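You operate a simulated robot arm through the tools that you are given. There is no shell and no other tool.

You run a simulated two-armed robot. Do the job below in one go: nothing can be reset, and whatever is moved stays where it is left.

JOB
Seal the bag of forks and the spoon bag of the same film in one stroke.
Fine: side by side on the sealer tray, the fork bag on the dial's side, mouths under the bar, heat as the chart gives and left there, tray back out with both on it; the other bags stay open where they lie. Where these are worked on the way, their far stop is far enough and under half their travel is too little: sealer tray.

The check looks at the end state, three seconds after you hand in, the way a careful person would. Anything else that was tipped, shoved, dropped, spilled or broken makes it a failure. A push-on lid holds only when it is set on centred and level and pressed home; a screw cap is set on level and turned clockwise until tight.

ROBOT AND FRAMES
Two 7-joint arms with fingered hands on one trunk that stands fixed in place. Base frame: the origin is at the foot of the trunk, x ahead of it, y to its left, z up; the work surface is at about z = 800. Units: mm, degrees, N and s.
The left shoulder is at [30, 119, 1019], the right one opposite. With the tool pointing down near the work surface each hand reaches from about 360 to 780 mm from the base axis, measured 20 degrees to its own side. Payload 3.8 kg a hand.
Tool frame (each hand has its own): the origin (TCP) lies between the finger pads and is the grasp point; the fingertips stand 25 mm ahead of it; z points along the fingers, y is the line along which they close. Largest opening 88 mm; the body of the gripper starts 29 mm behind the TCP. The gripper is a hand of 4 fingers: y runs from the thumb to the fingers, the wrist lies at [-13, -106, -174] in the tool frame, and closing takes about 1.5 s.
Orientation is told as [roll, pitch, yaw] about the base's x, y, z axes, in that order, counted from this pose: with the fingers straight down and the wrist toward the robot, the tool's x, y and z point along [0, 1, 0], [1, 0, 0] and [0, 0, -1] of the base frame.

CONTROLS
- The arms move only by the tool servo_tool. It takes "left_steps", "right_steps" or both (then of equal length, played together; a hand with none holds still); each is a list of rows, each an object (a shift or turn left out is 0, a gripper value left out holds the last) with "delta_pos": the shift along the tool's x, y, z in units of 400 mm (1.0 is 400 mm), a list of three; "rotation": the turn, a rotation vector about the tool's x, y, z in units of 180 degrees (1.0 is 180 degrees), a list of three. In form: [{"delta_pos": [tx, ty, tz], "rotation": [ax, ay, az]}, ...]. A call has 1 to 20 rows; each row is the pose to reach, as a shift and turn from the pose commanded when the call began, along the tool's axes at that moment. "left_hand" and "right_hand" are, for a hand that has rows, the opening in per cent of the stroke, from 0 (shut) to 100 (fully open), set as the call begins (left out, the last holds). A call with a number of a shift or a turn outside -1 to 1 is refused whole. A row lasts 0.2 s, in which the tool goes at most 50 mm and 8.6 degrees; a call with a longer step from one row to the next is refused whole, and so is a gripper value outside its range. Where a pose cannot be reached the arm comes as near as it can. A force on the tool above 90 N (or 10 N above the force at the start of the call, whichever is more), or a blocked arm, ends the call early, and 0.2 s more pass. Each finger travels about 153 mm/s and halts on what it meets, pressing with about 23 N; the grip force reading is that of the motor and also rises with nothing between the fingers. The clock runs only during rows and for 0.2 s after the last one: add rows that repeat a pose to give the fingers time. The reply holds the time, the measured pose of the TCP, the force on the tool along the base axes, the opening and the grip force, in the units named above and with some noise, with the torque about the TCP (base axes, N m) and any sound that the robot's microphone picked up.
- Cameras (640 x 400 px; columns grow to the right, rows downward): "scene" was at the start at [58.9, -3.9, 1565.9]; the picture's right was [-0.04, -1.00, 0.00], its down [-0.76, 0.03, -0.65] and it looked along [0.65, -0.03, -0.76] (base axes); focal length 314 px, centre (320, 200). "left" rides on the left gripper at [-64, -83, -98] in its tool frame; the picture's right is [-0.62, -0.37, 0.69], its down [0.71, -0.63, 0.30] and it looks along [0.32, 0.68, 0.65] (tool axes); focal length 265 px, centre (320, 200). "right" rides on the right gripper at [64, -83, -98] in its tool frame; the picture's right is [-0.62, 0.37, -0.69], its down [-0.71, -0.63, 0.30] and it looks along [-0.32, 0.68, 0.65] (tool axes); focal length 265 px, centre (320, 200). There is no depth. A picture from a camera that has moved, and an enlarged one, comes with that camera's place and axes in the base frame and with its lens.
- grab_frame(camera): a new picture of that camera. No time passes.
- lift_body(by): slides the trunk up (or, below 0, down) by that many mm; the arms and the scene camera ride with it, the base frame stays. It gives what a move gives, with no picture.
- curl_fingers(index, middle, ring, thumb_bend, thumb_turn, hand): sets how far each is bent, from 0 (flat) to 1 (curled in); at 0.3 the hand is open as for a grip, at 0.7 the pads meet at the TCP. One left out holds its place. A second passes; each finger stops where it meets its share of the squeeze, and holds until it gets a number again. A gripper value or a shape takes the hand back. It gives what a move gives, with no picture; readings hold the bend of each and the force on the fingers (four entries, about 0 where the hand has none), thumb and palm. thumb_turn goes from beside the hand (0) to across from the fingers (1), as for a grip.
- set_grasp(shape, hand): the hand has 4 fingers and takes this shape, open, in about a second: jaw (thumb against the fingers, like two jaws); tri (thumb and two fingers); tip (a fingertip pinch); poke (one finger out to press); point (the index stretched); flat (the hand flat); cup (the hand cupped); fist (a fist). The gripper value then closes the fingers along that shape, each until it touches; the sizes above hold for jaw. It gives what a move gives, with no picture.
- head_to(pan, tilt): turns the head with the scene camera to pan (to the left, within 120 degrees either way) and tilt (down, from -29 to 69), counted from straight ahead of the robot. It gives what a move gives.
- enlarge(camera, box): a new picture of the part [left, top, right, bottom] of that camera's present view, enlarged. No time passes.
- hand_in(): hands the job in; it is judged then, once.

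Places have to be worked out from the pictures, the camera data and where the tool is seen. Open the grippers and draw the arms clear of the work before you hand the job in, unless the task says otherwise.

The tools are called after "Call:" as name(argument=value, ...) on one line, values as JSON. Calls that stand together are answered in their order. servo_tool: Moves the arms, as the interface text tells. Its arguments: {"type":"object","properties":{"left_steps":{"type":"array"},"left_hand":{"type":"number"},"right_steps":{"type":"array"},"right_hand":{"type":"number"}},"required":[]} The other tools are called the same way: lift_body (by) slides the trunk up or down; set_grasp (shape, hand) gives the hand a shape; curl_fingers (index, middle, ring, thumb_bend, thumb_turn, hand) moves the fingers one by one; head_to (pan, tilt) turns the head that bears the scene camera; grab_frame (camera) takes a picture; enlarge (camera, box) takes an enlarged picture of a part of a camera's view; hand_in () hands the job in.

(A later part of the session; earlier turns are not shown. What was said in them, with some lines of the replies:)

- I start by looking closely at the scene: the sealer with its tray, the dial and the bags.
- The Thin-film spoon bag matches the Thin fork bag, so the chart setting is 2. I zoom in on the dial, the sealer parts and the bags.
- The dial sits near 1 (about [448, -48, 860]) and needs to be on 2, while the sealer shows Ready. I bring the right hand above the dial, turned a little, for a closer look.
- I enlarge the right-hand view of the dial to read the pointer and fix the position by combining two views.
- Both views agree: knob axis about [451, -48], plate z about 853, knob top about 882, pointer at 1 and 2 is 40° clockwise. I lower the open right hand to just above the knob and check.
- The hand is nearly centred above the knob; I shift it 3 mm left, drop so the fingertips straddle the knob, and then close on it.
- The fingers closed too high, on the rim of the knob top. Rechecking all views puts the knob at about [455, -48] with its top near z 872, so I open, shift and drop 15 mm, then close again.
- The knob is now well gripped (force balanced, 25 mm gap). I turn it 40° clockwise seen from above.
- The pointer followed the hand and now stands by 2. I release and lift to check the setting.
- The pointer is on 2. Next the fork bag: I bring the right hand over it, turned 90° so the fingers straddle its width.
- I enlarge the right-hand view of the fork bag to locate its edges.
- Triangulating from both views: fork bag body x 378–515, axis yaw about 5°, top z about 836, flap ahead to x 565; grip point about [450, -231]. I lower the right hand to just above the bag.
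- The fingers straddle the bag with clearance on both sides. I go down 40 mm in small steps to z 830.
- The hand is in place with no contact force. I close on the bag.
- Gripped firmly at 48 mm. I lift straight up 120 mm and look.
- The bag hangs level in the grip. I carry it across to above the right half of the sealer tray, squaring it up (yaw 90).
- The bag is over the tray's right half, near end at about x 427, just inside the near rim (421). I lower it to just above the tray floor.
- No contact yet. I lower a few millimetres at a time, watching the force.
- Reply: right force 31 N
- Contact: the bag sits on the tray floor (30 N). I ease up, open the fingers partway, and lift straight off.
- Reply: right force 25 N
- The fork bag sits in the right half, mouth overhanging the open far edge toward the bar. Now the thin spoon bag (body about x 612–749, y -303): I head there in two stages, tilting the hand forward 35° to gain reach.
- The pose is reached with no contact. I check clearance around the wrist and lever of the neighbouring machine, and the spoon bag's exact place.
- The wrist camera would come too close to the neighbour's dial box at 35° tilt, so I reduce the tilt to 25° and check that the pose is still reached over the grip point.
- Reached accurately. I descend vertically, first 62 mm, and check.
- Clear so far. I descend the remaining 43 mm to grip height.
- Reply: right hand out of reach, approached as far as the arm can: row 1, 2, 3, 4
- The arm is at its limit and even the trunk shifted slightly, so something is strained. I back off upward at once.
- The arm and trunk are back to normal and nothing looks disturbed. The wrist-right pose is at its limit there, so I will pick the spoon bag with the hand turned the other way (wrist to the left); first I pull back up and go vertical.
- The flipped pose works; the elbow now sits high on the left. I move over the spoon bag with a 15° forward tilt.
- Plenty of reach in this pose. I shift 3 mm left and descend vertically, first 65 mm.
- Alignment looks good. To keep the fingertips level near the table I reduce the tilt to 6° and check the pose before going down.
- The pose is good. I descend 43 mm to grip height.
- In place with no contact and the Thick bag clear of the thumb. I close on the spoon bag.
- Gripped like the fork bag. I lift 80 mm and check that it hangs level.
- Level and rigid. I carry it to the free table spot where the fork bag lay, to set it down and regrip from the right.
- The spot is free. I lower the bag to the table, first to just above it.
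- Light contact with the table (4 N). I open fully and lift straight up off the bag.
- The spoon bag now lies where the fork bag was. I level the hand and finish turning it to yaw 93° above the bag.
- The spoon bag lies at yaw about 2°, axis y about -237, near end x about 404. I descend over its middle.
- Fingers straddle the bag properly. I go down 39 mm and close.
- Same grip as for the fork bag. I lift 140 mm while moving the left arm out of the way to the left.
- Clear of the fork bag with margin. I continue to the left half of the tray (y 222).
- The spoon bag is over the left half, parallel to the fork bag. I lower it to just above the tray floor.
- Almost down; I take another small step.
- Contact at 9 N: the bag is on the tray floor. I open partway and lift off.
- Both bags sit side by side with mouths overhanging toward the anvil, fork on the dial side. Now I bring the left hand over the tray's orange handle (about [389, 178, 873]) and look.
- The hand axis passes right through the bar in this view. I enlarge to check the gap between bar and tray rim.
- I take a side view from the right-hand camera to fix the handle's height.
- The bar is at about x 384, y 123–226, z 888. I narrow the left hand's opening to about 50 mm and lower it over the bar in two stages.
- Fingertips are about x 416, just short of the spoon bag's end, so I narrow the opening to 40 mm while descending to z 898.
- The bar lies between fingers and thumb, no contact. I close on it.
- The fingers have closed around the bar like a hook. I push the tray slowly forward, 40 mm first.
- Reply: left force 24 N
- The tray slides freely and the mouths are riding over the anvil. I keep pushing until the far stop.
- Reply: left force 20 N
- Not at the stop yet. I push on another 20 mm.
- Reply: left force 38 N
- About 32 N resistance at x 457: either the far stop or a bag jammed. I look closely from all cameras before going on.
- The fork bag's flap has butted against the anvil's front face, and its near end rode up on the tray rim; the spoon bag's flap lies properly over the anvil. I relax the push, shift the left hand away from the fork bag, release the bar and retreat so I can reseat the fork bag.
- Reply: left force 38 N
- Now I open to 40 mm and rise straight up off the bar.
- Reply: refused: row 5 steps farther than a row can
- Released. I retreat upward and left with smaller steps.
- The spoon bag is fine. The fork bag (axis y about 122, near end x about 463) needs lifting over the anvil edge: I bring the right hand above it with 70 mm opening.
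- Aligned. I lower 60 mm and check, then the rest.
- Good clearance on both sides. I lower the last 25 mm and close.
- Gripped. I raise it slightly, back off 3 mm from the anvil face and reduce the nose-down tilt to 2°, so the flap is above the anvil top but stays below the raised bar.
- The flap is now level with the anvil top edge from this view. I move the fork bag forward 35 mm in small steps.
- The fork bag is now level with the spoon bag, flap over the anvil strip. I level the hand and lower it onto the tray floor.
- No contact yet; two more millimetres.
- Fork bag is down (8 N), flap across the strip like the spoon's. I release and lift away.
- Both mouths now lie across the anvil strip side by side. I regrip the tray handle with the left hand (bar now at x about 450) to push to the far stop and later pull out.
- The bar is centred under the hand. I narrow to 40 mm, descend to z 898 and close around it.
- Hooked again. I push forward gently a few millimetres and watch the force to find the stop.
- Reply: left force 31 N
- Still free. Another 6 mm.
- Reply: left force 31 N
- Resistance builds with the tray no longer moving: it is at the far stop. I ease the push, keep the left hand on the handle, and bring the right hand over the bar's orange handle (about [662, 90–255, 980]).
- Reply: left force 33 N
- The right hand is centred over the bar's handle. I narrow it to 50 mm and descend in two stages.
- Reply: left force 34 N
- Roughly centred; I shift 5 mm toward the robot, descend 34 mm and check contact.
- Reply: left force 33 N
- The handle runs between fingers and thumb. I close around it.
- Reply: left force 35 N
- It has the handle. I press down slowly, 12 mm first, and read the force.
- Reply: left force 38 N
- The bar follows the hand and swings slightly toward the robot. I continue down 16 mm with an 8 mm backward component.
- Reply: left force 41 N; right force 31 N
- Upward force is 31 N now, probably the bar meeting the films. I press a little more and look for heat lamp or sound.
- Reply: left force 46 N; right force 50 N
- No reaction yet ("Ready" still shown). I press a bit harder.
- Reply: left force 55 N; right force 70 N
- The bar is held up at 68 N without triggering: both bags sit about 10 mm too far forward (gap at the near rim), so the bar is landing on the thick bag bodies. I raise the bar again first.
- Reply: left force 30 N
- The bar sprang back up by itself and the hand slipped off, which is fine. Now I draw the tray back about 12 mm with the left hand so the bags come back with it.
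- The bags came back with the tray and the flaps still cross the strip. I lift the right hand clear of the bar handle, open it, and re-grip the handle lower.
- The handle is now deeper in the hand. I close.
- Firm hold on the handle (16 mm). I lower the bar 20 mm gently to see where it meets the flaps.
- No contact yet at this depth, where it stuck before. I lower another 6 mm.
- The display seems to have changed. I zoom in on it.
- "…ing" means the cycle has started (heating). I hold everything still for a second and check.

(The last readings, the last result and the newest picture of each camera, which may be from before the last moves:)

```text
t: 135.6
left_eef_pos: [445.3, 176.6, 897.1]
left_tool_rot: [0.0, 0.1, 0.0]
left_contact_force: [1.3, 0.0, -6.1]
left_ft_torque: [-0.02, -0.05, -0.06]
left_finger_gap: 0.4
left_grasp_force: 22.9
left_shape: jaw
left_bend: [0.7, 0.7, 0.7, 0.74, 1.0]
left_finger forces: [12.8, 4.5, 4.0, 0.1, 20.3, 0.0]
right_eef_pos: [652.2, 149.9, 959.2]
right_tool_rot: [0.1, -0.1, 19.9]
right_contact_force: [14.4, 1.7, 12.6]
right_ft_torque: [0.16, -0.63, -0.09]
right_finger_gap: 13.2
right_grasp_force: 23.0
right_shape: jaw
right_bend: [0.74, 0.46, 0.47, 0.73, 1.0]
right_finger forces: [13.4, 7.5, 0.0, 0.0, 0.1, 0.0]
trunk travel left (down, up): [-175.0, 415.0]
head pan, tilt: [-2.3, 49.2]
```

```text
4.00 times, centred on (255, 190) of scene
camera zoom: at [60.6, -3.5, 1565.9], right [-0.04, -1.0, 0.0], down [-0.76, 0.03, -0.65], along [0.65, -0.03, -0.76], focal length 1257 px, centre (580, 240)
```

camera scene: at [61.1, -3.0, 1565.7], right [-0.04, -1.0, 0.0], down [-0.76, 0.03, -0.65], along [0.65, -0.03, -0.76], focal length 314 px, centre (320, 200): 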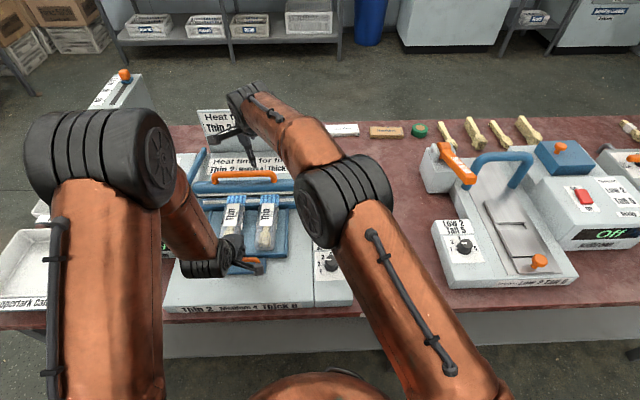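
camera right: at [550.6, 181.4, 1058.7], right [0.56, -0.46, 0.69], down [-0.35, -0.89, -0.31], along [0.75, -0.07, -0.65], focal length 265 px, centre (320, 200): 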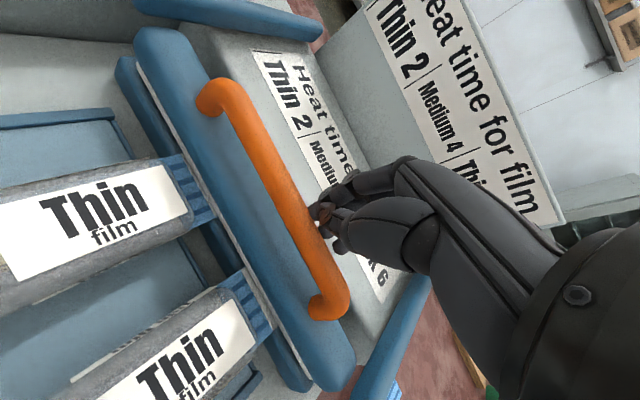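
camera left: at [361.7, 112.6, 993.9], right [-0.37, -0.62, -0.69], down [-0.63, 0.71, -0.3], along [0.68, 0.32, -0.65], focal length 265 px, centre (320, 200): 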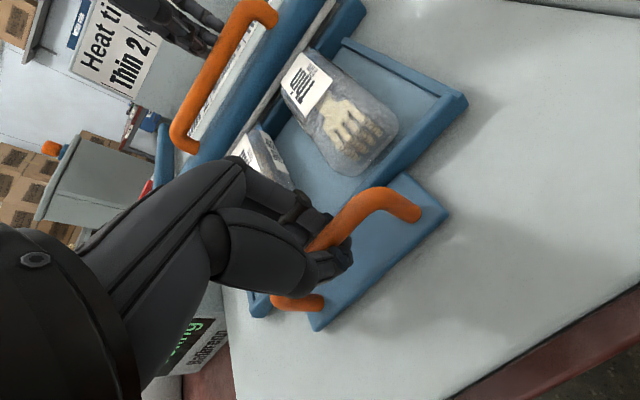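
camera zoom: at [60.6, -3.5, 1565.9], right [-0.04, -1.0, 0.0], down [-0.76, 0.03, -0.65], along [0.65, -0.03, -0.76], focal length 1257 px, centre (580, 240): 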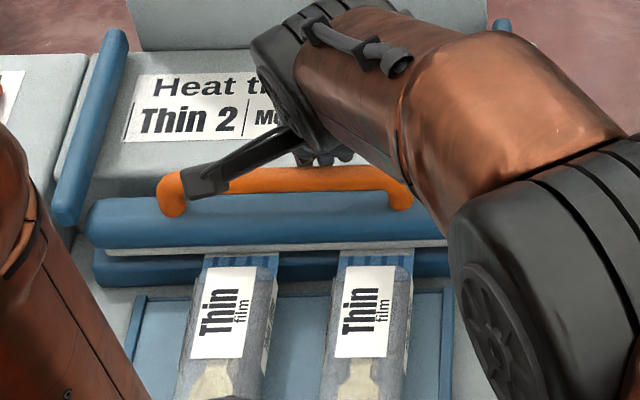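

The bar stays down. I wait further and check the display.

Call:
servo_tool(right_steps=[{"delta_pos": [0, 0, 0]}, {"delta_pos": [0, 0, 0]}, {"delta_pos": [0, 0, 0]}, {"delta_pos": [0, 0, 0]}, {"delta_pos": [0, 0, 0]}])

Call:
enlarge(camera="left", box=[120, 290, 260, 400])

Call:
enlarge(camera="scene", box=[190, 140, 320, 240])

```text
t: 136.8
left_eef_pos: [444.3, 175.8, 895.3]
left_tool_rot: [-0.1, 0.1, 0.1]
left_contact_force: [0.2, 1.3, -6.9]
left_ft_torque: [-0.04, -0.02, -0.08]
left_finger_gap: 0.3
left_grasp_force: 23.5
left_shape: jaw
left_bend: [0.7, 0.7, 0.7, 0.74, 1.0]
left_finger forces: [12.7, 4.6, 3.9, 0.0, 20.5, 0.1]
right_eef_pos: [650.7, 149.2, 959.5]
right_tool_rot: [0.0, -0.2, 20.0]
right_contact_force: [15.5, 0.6, 13.5]
right_ft_torque: [0.15, -0.65, -0.12]
right_finger_gap: 13.6
right_grasp_force: 23.6
right_shape: jaw
right_bend: [0.74, 0.46, 0.47, 0.73, 1.0]
right_finger forces: [13.9, 7.8, 0.1, 0.0, 0.0, 0.0]
trunk travel left (down, up): [-175.0, 415.0]
head pan, tilt: [-2.3, 49.2]
```

```text
3.64 times, centred on (190, 345) of left
camera zoom: at [361.4, 112.4, 994.0], right [-0.37, -0.62, -0.69], down [-0.63, 0.71, -0.3], along [0.68, 0.32, -0.65], focal length 965 px, centre (793, -327)
```

zoom: 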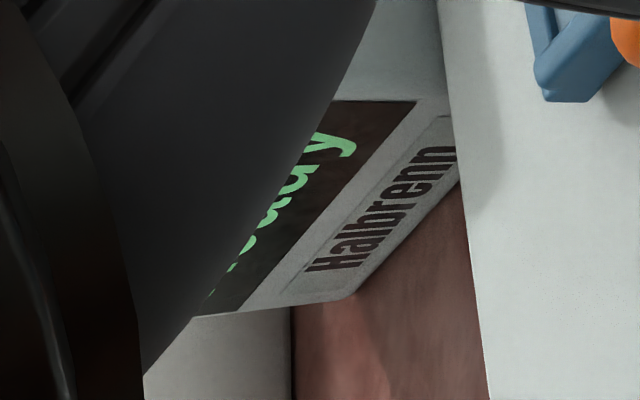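

```text
4.00 times, centred on (255, 190) of scene
camera zoom: at [60.5, -3.6, 1565.8], right [-0.04, -1.0, 0.0], down [-0.76, 0.03, -0.65], along [0.65, -0.03, -0.76], focal length 1257 px, centre (580, 240)
```

zoom: 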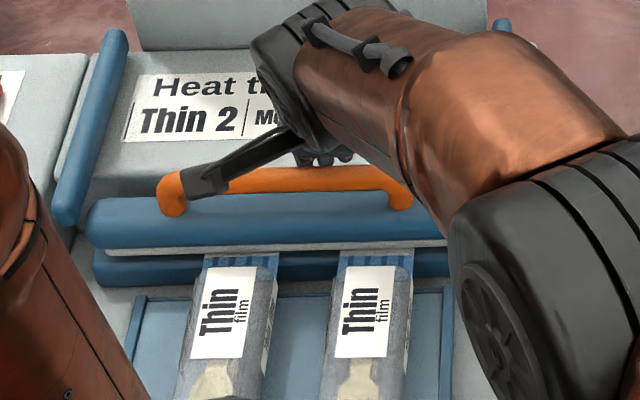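

The display is back to "Ready": the seal cycle is complete. I let the bar rise by lifting the right hand.

Call:
servo_tool(right_steps=[{"delta_pos": [-0.002, 0.006, -0.01]}, {"delta_pos": [-0.004, 0.012, -0.03]}, {"delta_pos": [-0.006, 0.017, -0.05]}, {"delta_pos": [-0.006, 0.017, -0.07]}, {"delta_pos": [-0.006, 0.017, -0.1]}, {"delta_pos": [-0.006, 0.017, -0.14]}, {"delta_pos": [-0.006, 0.017, -0.19]}, {"delta_pos": [-0.006, 0.017, -0.24]}])

Call:
grab_frame(camera="right")

Call:
enlarge(camera="scene", box=[190, 140, 320, 240])

Call:
enlarge(camera="left", box=[120, 290, 260, 400])

```text
t: 138.6
left_eef_pos: [443.9, 176.4, 896.3]
left_tool_rot: [0.0, 0.1, 0.1]
left_contact_force: [-1.0, -0.4, -8.8]
left_ft_torque: [-0.08, -0.01, -0.07]
left_finger_gap: 0.5
left_grasp_force: 23.2
left_shape: jaw
left_bend: [0.7, 0.7, 0.7, 0.74, 1.0]
left_finger forces: [12.4, 4.7, 3.9, 0.1, 21.0, 0.1]
right_eef_pos: [658.3, 151.4, 1055.7]
right_tool_rot: [0.0, 0.1, 20.0]
right_contact_force: [1.1, 0.8, -0.3]
right_ft_torque: [0.01, -0.01, -0.01]
right_finger_gap: 9.6
right_grasp_force: 23.4
right_shape: jaw
right_bend: [0.74, 0.53, 0.47, 0.73, 1.0]
right_finger forces: [0.0, 0.0, 0.0, 0.0, 0.0, 0.0]
trunk travel left (down, up): [-175.0, 415.0]
head pan, tilt: [-2.3, 49.2]
```

```text
taken
camera right: at [558.2, 182.7, 1154.3], right [0.56, -0.46, 0.69], down [-0.35, -0.89, -0.3], along [0.75, -0.07, -0.66], focal length 265 px, centre (320, 200)
```

right: 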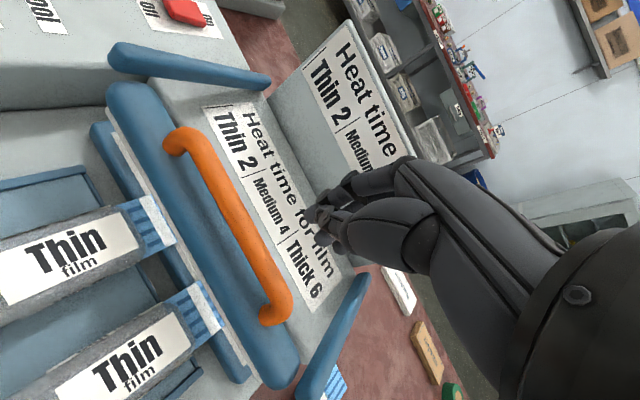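

```text
4.00 times, centred on (255, 190) of scene
camera zoom: at [59.6, -3.5, 1565.8], right [-0.04, -1.0, 0.0], down [-0.76, 0.03, -0.65], along [0.65, -0.03, -0.76], focal length 1257 px, centre (580, 240)
```

zoom: 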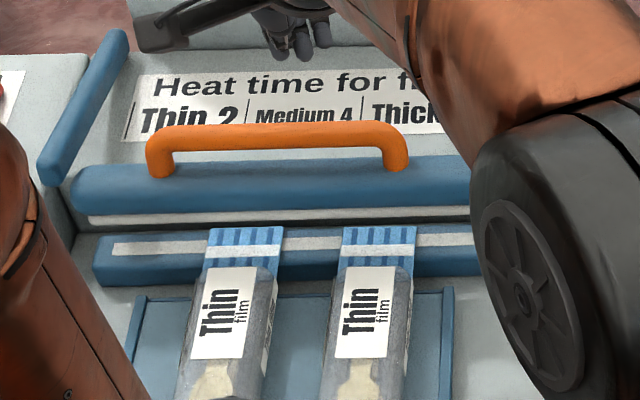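

```text
3.64 times, centred on (190, 345) of left
camera zoom: at [360.6, 112.5, 994.0], right [-0.37, -0.62, -0.69], down [-0.63, 0.71, -0.3], along [0.68, 0.32, -0.66], focal length 965 px, centre (793, -327)
```

zoom: 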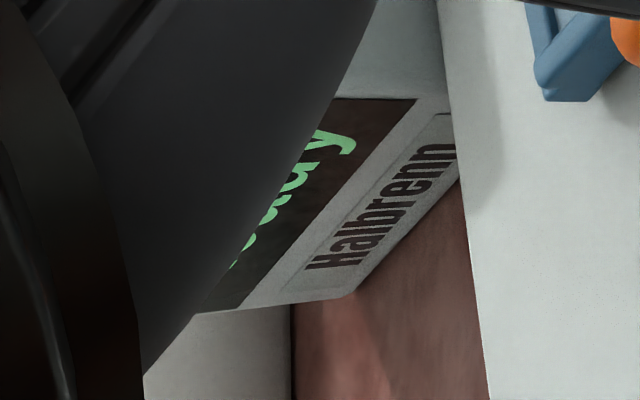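

A seal line now runs across both mouths. I pull the tray slowly back out to its starting position with the left hand.

Call:
servo_tool(left_steps=[{"delta_pos": [0, -0.006, 0]}, {"delta_pos": [0, -0.016, 0]}, {"delta_pos": [0, -0.03, 0]}, {"delta_pos": [0, -0.045, 0]}, {"delta_pos": [0, -0.06, 0]}, {"delta_pos": [0, -0.075, 0]}, {"delta_pos": [0, -0.09, 0]}, {"delta_pos": [0, -0.105, 0]}, {"delta_pos": [0, -0.118, 0]}, {"delta_pos": [0, -0.13, 0]}, {"delta_pos": [0, -0.14, 0]}, {"delta_pos": [0, -0.147, 0]}, {"delta_pos": [0, -0.147, 0]}])

Call:
enlarge(camera="scene", box=[160, 140, 340, 310])

Call:
grab_frame(camera="left")

```text
t: 141.4
left_eef_pos: [386.0, 175.5, 896.9]
left_tool_rot: [0.0, 0.1, 0.0]
left_contact_force: [0.7, 0.9, -18.1]
left_ft_torque: [-0.07, 0.02, -0.07]
left_finger_gap: 0.3
left_grasp_force: 23.4
left_shape: jaw
left_bend: [0.7, 0.7, 0.7, 0.74, 1.0]
left_finger forces: [13.3, 5.7, 5.0, 0.1, 21.0, 0.0]
right_eef_pos: [659.6, 150.4, 1056.6]
right_tool_rot: [0.2, 0.1, 19.8]
right_contact_force: [-0.5, -0.6, -0.5]
right_ft_torque: [0.04, 0.0, 0.01]
right_finger_gap: 9.3
right_grasp_force: 22.5
right_shape: jaw
right_bend: [0.74, 0.53, 0.47, 0.73, 1.0]
right_finger forces: [0.1, 0.0, 0.0, 0.0, 0.0, 0.0]
trunk travel left (down, up): [-175.0, 415.0]
head pan, tilt: [-2.3, 49.2]
```

```text
2.35 times, centred on (250, 225) of scene
camera zoom: at [60.6, -3.0, 1565.8], right [-0.04, -1.0, 0.0], down [-0.76, 0.03, -0.65], along [0.65, -0.03, -0.76], focal length 739 px, centre (485, 141)
```

zoom: 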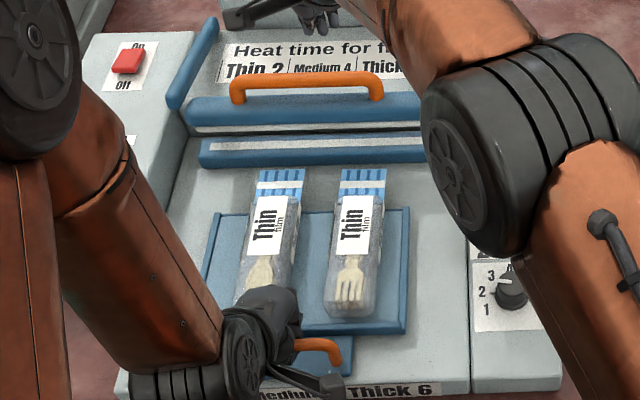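

```text
taken
camera left: at [302.7, 112.4, 994.7], right [-0.37, -0.62, -0.69], down [-0.63, 0.71, -0.3], along [0.68, 0.33, -0.65], focal length 265 px, centre (320, 200)
```

left: 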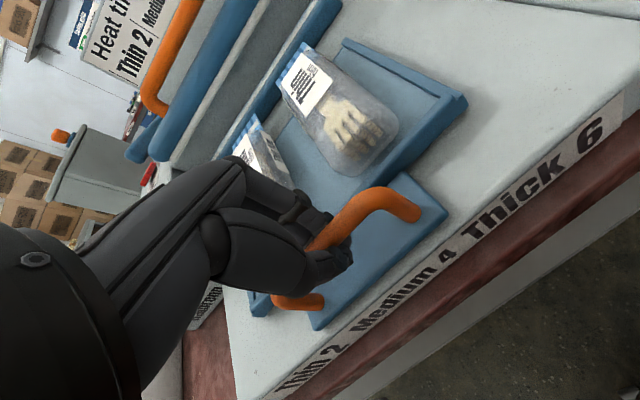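

The tray is nearly back at its start. I pull a few more millimetres to reach the outer stop.

Call:
servo_tool(left_steps=[{"delta_pos": [0, -0.005, 0]}, {"delta_pos": [0, -0.01, 0]}, {"delta_pos": [0, -0.013, 0]}, {"delta_pos": [0, -0.013, 0]}])

Call:
enlarge(camera="scene", box=[160, 140, 340, 310])

```text
t: 142.4
left_eef_pos: [382.9, 176.2, 897.0]
left_tool_rot: [-0.1, -0.1, 0.1]
left_contact_force: [16.9, 4.0, -15.6]
left_ft_torque: [-0.05, -0.13, -0.11]
left_finger_gap: 0.0
left_grasp_force: 23.0
left_shape: jaw
left_bend: [0.7, 0.7, 0.7, 0.74, 1.0]
left_finger forces: [17.1, 6.5, 6.0, 0.0, 17.9, 0.0]
right_eef_pos: [661.7, 151.1, 1055.2]
right_tool_rot: [0.0, 0.1, 19.9]
right_contact_force: [-0.2, 0.3, -0.3]
right_ft_torque: [-0.02, 0.01, 0.0]
right_finger_gap: 9.6
right_grasp_force: 23.3
right_shape: jaw
right_bend: [0.74, 0.53, 0.47, 0.73, 1.0]
right_finger forces: [0.0, 0.0, 0.0, 0.0, 0.0, 0.1]
trunk travel left (down, up): [-175.0, 415.0]
head pan, tilt: [-2.3, 49.2]
```

```text
2.35 times, centred on (250, 225) of scene
camera zoom: at [62.8, -2.6, 1565.7], right [-0.04, -1.0, 0.0], down [-0.76, 0.03, -0.65], along [0.65, -0.03, -0.76], focal length 739 px, centre (485, 141)
```

zoom: 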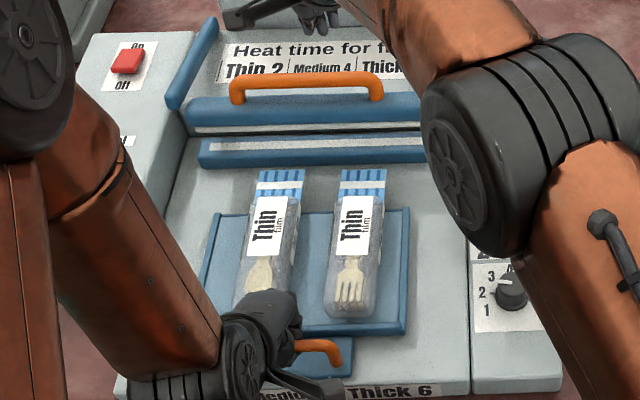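

Outer stop reached (17 N). I relax, open the left hand and rise off the handle.

Call:
servo_tool(left_steps=[{"delta_pos": [0, 0.005, 0]}, {"delta_pos": [0, 0.007, 0]}])

Call:
servo_tool(left_steps=[{"delta_pos": [0, 0, 0]}, {"delta_pos": [0, 0, 0]}, {"delta_pos": [0, 0, 0]}, {"delta_pos": [0, 0, 0]}, {"delta_pos": [0, 0, 0]}, {"delta_pos": [0, 0, -0.03]}, {"delta_pos": [0, 0, -0.08]}, {"delta_pos": [0, 0, -0.15]}, {"delta_pos": [0.03, 0, -0.23]}, {"delta_pos": [0.09, 0, -0.31]}, {"delta_pos": [0.16, 0, -0.39]}, {"delta_pos": [0.24, 0, -0.46]}, {"delta_pos": [0.34, 0, -0.5]}, {"delta_pos": [0.44, 0, -0.53]}], left_hand=43)

Call:
servo_tool(right_steps=[{"delta_pos": [0, 0, -0.05]}, {"delta_pos": [0, 0, -0.1]}, {"delta_pos": [-0.08, -0.06, -0.1]}, {"delta_pos": [-0.16, -0.12, -0.1]}, {"delta_pos": [-0.24, -0.18, -0.1]}, {"delta_pos": [-0.32, -0.24, -0.1]}, {"delta_pos": [-0.4, -0.3, -0.1]}, {"delta_pos": [-0.48, -0.36, -0.1]}, {"delta_pos": [-0.56, -0.42, -0.1]}, {"delta_pos": [-0.64, -0.48, -0.1]}, {"delta_pos": [-0.72, -0.5, -0.1]}, {"delta_pos": [-0.8, -0.5, -0.1]}], right_hand=100)

Call:
grab_frame(camera="scene")

Call:
enlarge(camera="scene", box=[160, 140, 340, 310])

```text
t: 143.0
left_eef_pos: [383.6, 176.4, 895.6]
left_tool_rot: [-0.1, 0.2, -0.1]
left_contact_force: [8.5, 2.4, -11.3]
left_ft_torque: [-0.06, -0.06, -0.09]
left_finger_gap: 0.0
left_grasp_force: 23.1
left_shape: jaw
left_bend: [0.7, 0.7, 0.7, 0.74, 1.0]
left_finger forces: [14.7, 5.4, 5.1, 0.0, 19.8, 0.1]
right_eef_pos: [660.3, 151.0, 1055.3]
right_tool_rot: [0.1, 0.1, 19.9]
right_contact_force: [0.6, -0.7, -0.2]
right_ft_torque: [-0.02, 0.0, 0.04]
right_finger_gap: 9.6
right_grasp_force: 23.4
right_shape: jaw
right_bend: [0.74, 0.53, 0.47, 0.73, 1.0]
right_finger forces: [0.0, 0.1, 0.1, 0.1, 0.0, 0.0]
trunk travel left (down, up): [-175.0, 415.0]
head pan, tilt: [-2.3, 49.2]
```

```text
t: 146.0
left_eef_pos: [382.4, 355.1, 1109.6]
left_tool_rot: [-0.2, 0.2, -0.1]
left_contact_force: [0.0, 0.1, -0.2]
left_ft_torque: [-0.03, -0.03, 0.03]
left_finger_gap: 37.5
left_grasp_force: 0.1
left_shape: jaw
left_bend: [0.74, 0.47, 0.44, 0.72, 1.0]
left_finger forces: [0.0, 0.1, 0.0, 0.0, 0.0, 0.0]
right_eef_pos: [656.3, 152.2, 1055.9]
right_tool_rot: [-0.1, 0.0, 20.0]
right_contact_force: [-0.1, 0.1, -0.3]
right_ft_torque: [-0.03, 0.0, 0.02]
right_finger_gap: 9.7
right_grasp_force: 22.6
right_shape: jaw
right_bend: [0.74, 0.53, 0.47, 0.73, 1.0]
right_finger forces: [0.0, 0.0, 0.0, 0.0, 0.0, 0.0]
trunk travel left (down, up): [-175.0, 415.0]
head pan, tilt: [-2.3, 49.2]
```

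```text
t: 148.6
left_eef_pos: [382.3, 352.5, 1109.9]
left_tool_rot: [-0.1, 0.1, 0.0]
left_contact_force: [0.2, -0.7, 0.4]
left_ft_torque: [-0.01, 0.02, 0.02]
left_finger_gap: 37.6
left_grasp_force: 0.1
left_shape: jaw
left_bend: [0.74, 0.47, 0.44, 0.72, 1.0]
left_finger forces: [0.0, 0.0, 0.1, 0.0, 0.0, 0.0]
right_eef_pos: [582.4, -219.1, 1097.8]
right_tool_rot: [0.1, 0.1, 19.8]
right_contact_force: [-0.5, -1.0, 0.7]
right_ft_torque: [0.02, 0.01, -0.03]
right_finger_gap: 87.3
right_grasp_force: 0.1
right_shape: jaw
right_bend: [0.3, 0.3, 0.3, 0.3, 0.98]
right_finger forces: [0.0, 0.1, 0.0, 0.0, 0.1, 0.0]
trunk travel left (down, up): [-175.0, 415.0]
head pan, tilt: [-2.3, 49.2]
```

```text
taken
camera scene: at [59.1, -4.8, 1565.9], right [-0.04, -1.0, 0.0], down [-0.76, 0.03, -0.65], along [0.65, -0.03, -0.76], focal length 314 px, centre (320, 200)
```

scene: 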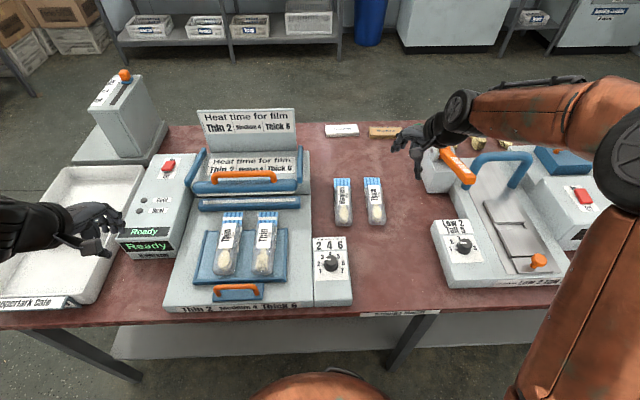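

```text
2.35 times, centred on (250, 225) of scene
camera zoom: at [59.1, -4.8, 1565.9], right [-0.04, -1.0, 0.0], down [-0.76, 0.03, -0.65], along [0.65, -0.03, -0.76], focal length 739 px, centre (485, 141)
```

zoom: 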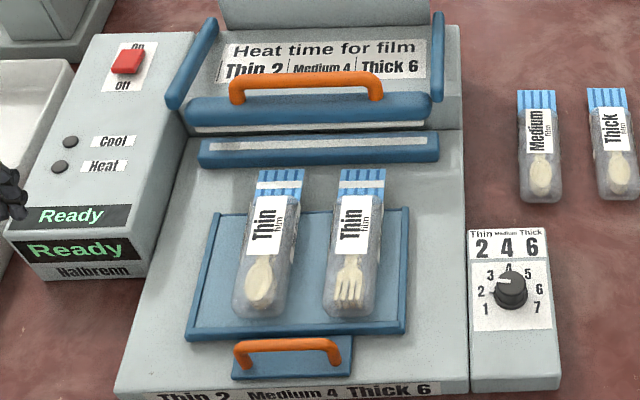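

Both bags are back out on the tray with seals visible. I verify the seal lines, the dial, and that the other objects are undisturbed.

Call:
enlarge(camera="scene", box=[205, 200, 305, 290])

Call:
enlarge(camera="scene", box=[308, 230, 358, 310])

Call:
enlarge(camera="scene", box=[320, 120, 600, 300])

Call:
grab_frame(camera="right")

```text
4.44 times, centred on (255, 245) of scene
camera zoom: at [59.1, -4.8, 1565.9], right [-0.04, -1.0, 0.0], down [-0.76, 0.03, -0.65], along [0.65, -0.03, -0.76], focal length 1397 px, centre (609, 0)
```

zoom: 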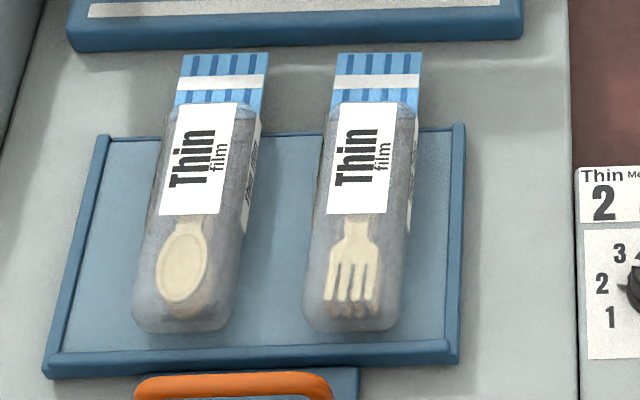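

```text
5.00 times, centred on (333, 270) of scene
camera zoom: at [59.1, -4.8, 1565.9], right [-0.04, -1.0, 0.0], down [-0.76, 0.03, -0.65], along [0.65, -0.03, -0.76], focal length 1571 px, centre (255, -150)
```

zoom: 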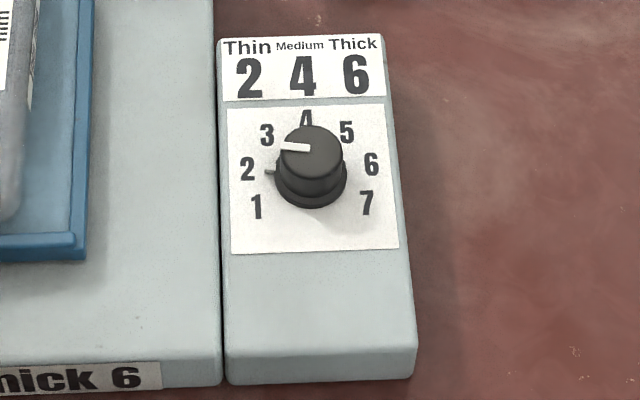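

```text
2.22 times, centred on (460, 210) of scene
camera zoom: at [59.1, -4.8, 1565.9], right [-0.04, -1.0, 0.0], down [-0.76, 0.03, -0.65], along [0.65, -0.03, -0.76], focal length 698 px, centre (9, 178)
```

zoom: 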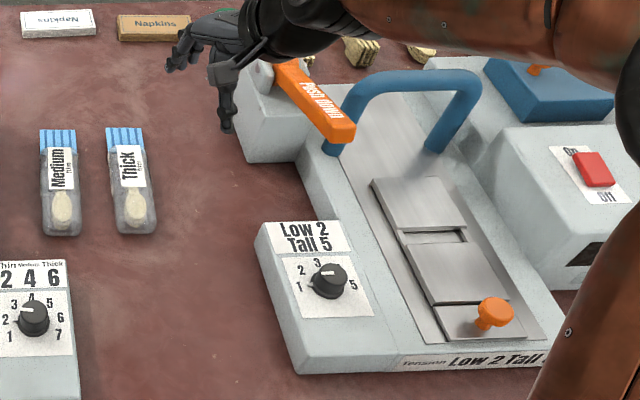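

```text
taken
camera right: at [481.4, -187.9, 1195.6], right [0.56, -0.46, 0.69], down [-0.35, -0.89, -0.31], along [0.75, -0.07, -0.66], focal length 265 px, centre (320, 200)
```

right: 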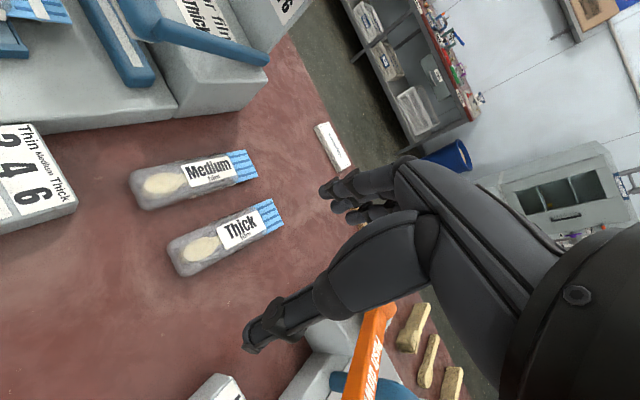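

Everything checks out: both mouths sealed, dial on 2, other bags open in place. I open the left hand and raise both arms well clear.

Call:
servo_tool(left_steps=[{"delta_pos": [0, 0, -0.06]}, {"delta_pos": [0, 0.03, -0.12]}, {"delta_pos": [0, 0.06, -0.18]}, {"delta_pos": [0, 0.1, -0.24]}, {"delta_pos": [0, 0.1, -0.28]}, {"delta_pos": [0, 0.1, -0.28]}], right_steps=[{"delta_pos": [0, -0.03, -0.06]}, {"delta_pos": [0, -0.06, -0.12]}, {"delta_pos": [0, -0.09, -0.18]}, {"delta_pos": [0, -0.12, -0.22]}, {"delta_pos": [0, -0.12, -0.25]}, {"delta_pos": [0, -0.12, -0.25]}], left_hand=100, right_hand=100)

Call:
grab_frame(camera="scene")

```text
t: 150.0
left_eef_pos: [423.8, 350.8, 1220.1]
left_tool_rot: [0.0, 0.0, 0.1]
left_contact_force: [-0.4, -0.2, -0.9]
left_ft_torque: [-0.02, 0.01, -0.01]
left_finger_gap: 87.8
left_grasp_force: 0.1
left_shape: jaw
left_bend: [0.3, 0.3, 0.3, 0.3, 0.98]
left_finger forces: [0.0, 0.1, 0.1, 0.0, 0.0, 0.1]
right_eef_pos: [534.5, -236.9, 1195.6]
right_tool_rot: [0.1, 0.1, 19.9]
right_contact_force: [-0.5, 0.1, -0.2]
right_ft_torque: [-0.04, 0.01, -0.01]
right_finger_gap: 87.6
right_grasp_force: 0.0
right_shape: jaw
right_bend: [0.3, 0.3, 0.3, 0.3, 0.98]
right_finger forces: [0.1, 0.0, 0.0, 0.0, 0.1, 0.0]
trunk travel left (down, up): [-175.0, 415.0]
head pan, tilt: [-2.3, 49.2]
```

```text
taken
camera scene: at [59.0, -4.0, 1565.9], right [-0.04, -1.0, 0.0], down [-0.76, 0.03, -0.65], along [0.65, -0.03, -0.76], focal length 314 px, centre (320, 200)
```

scene: 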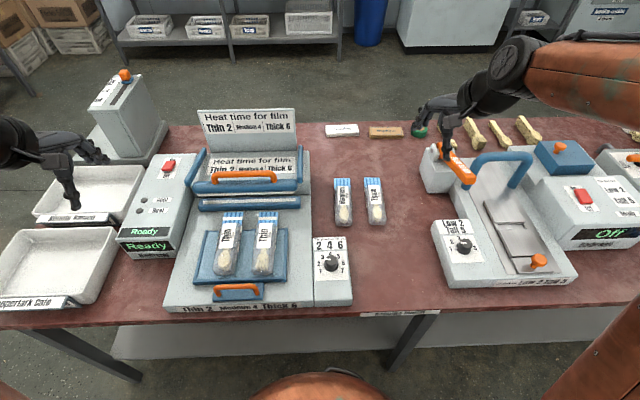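

The scene is tidy, the arms are clear and the hands are open, so I hand the job in.

Call:
hand_in()

```text
The job is handed in.
```

I sealed the bag of forks and the Thin-film spoon bag together in one stroke, and I've handed the job in. I don't have the check's result yet.

- **Bags:** both are on the sealer tray side by side, with the fork bag on the dial's side. A seal line is visible across each mouth.
- **Heat:** the chart gives 2 for thin film. I turned the dial from 1 to 2 and left it there.
- **Tray:** it is pulled back to its outer stop with both bags on it. For the seal itself it was about 12 mm short of the far stop, well past half its travel.
- **Other bags:** the Medium and Thick spoon bags are still open and where they lay.

Three things did not go cleanly:

- **Fork bag:** on the first push of the tray it caught on the edge of the sealer, so I lifted it and set it down again further in.
- **First press:** pressing the bar did not start the heat, because the bags sat slightly too far forward. I eased the tray back, and the second press sealed both bags.
- **Right arm:** while reaching for the spoon bag it hit its limit and the trunk flexed briefly. Nothing looked moved afterwards.
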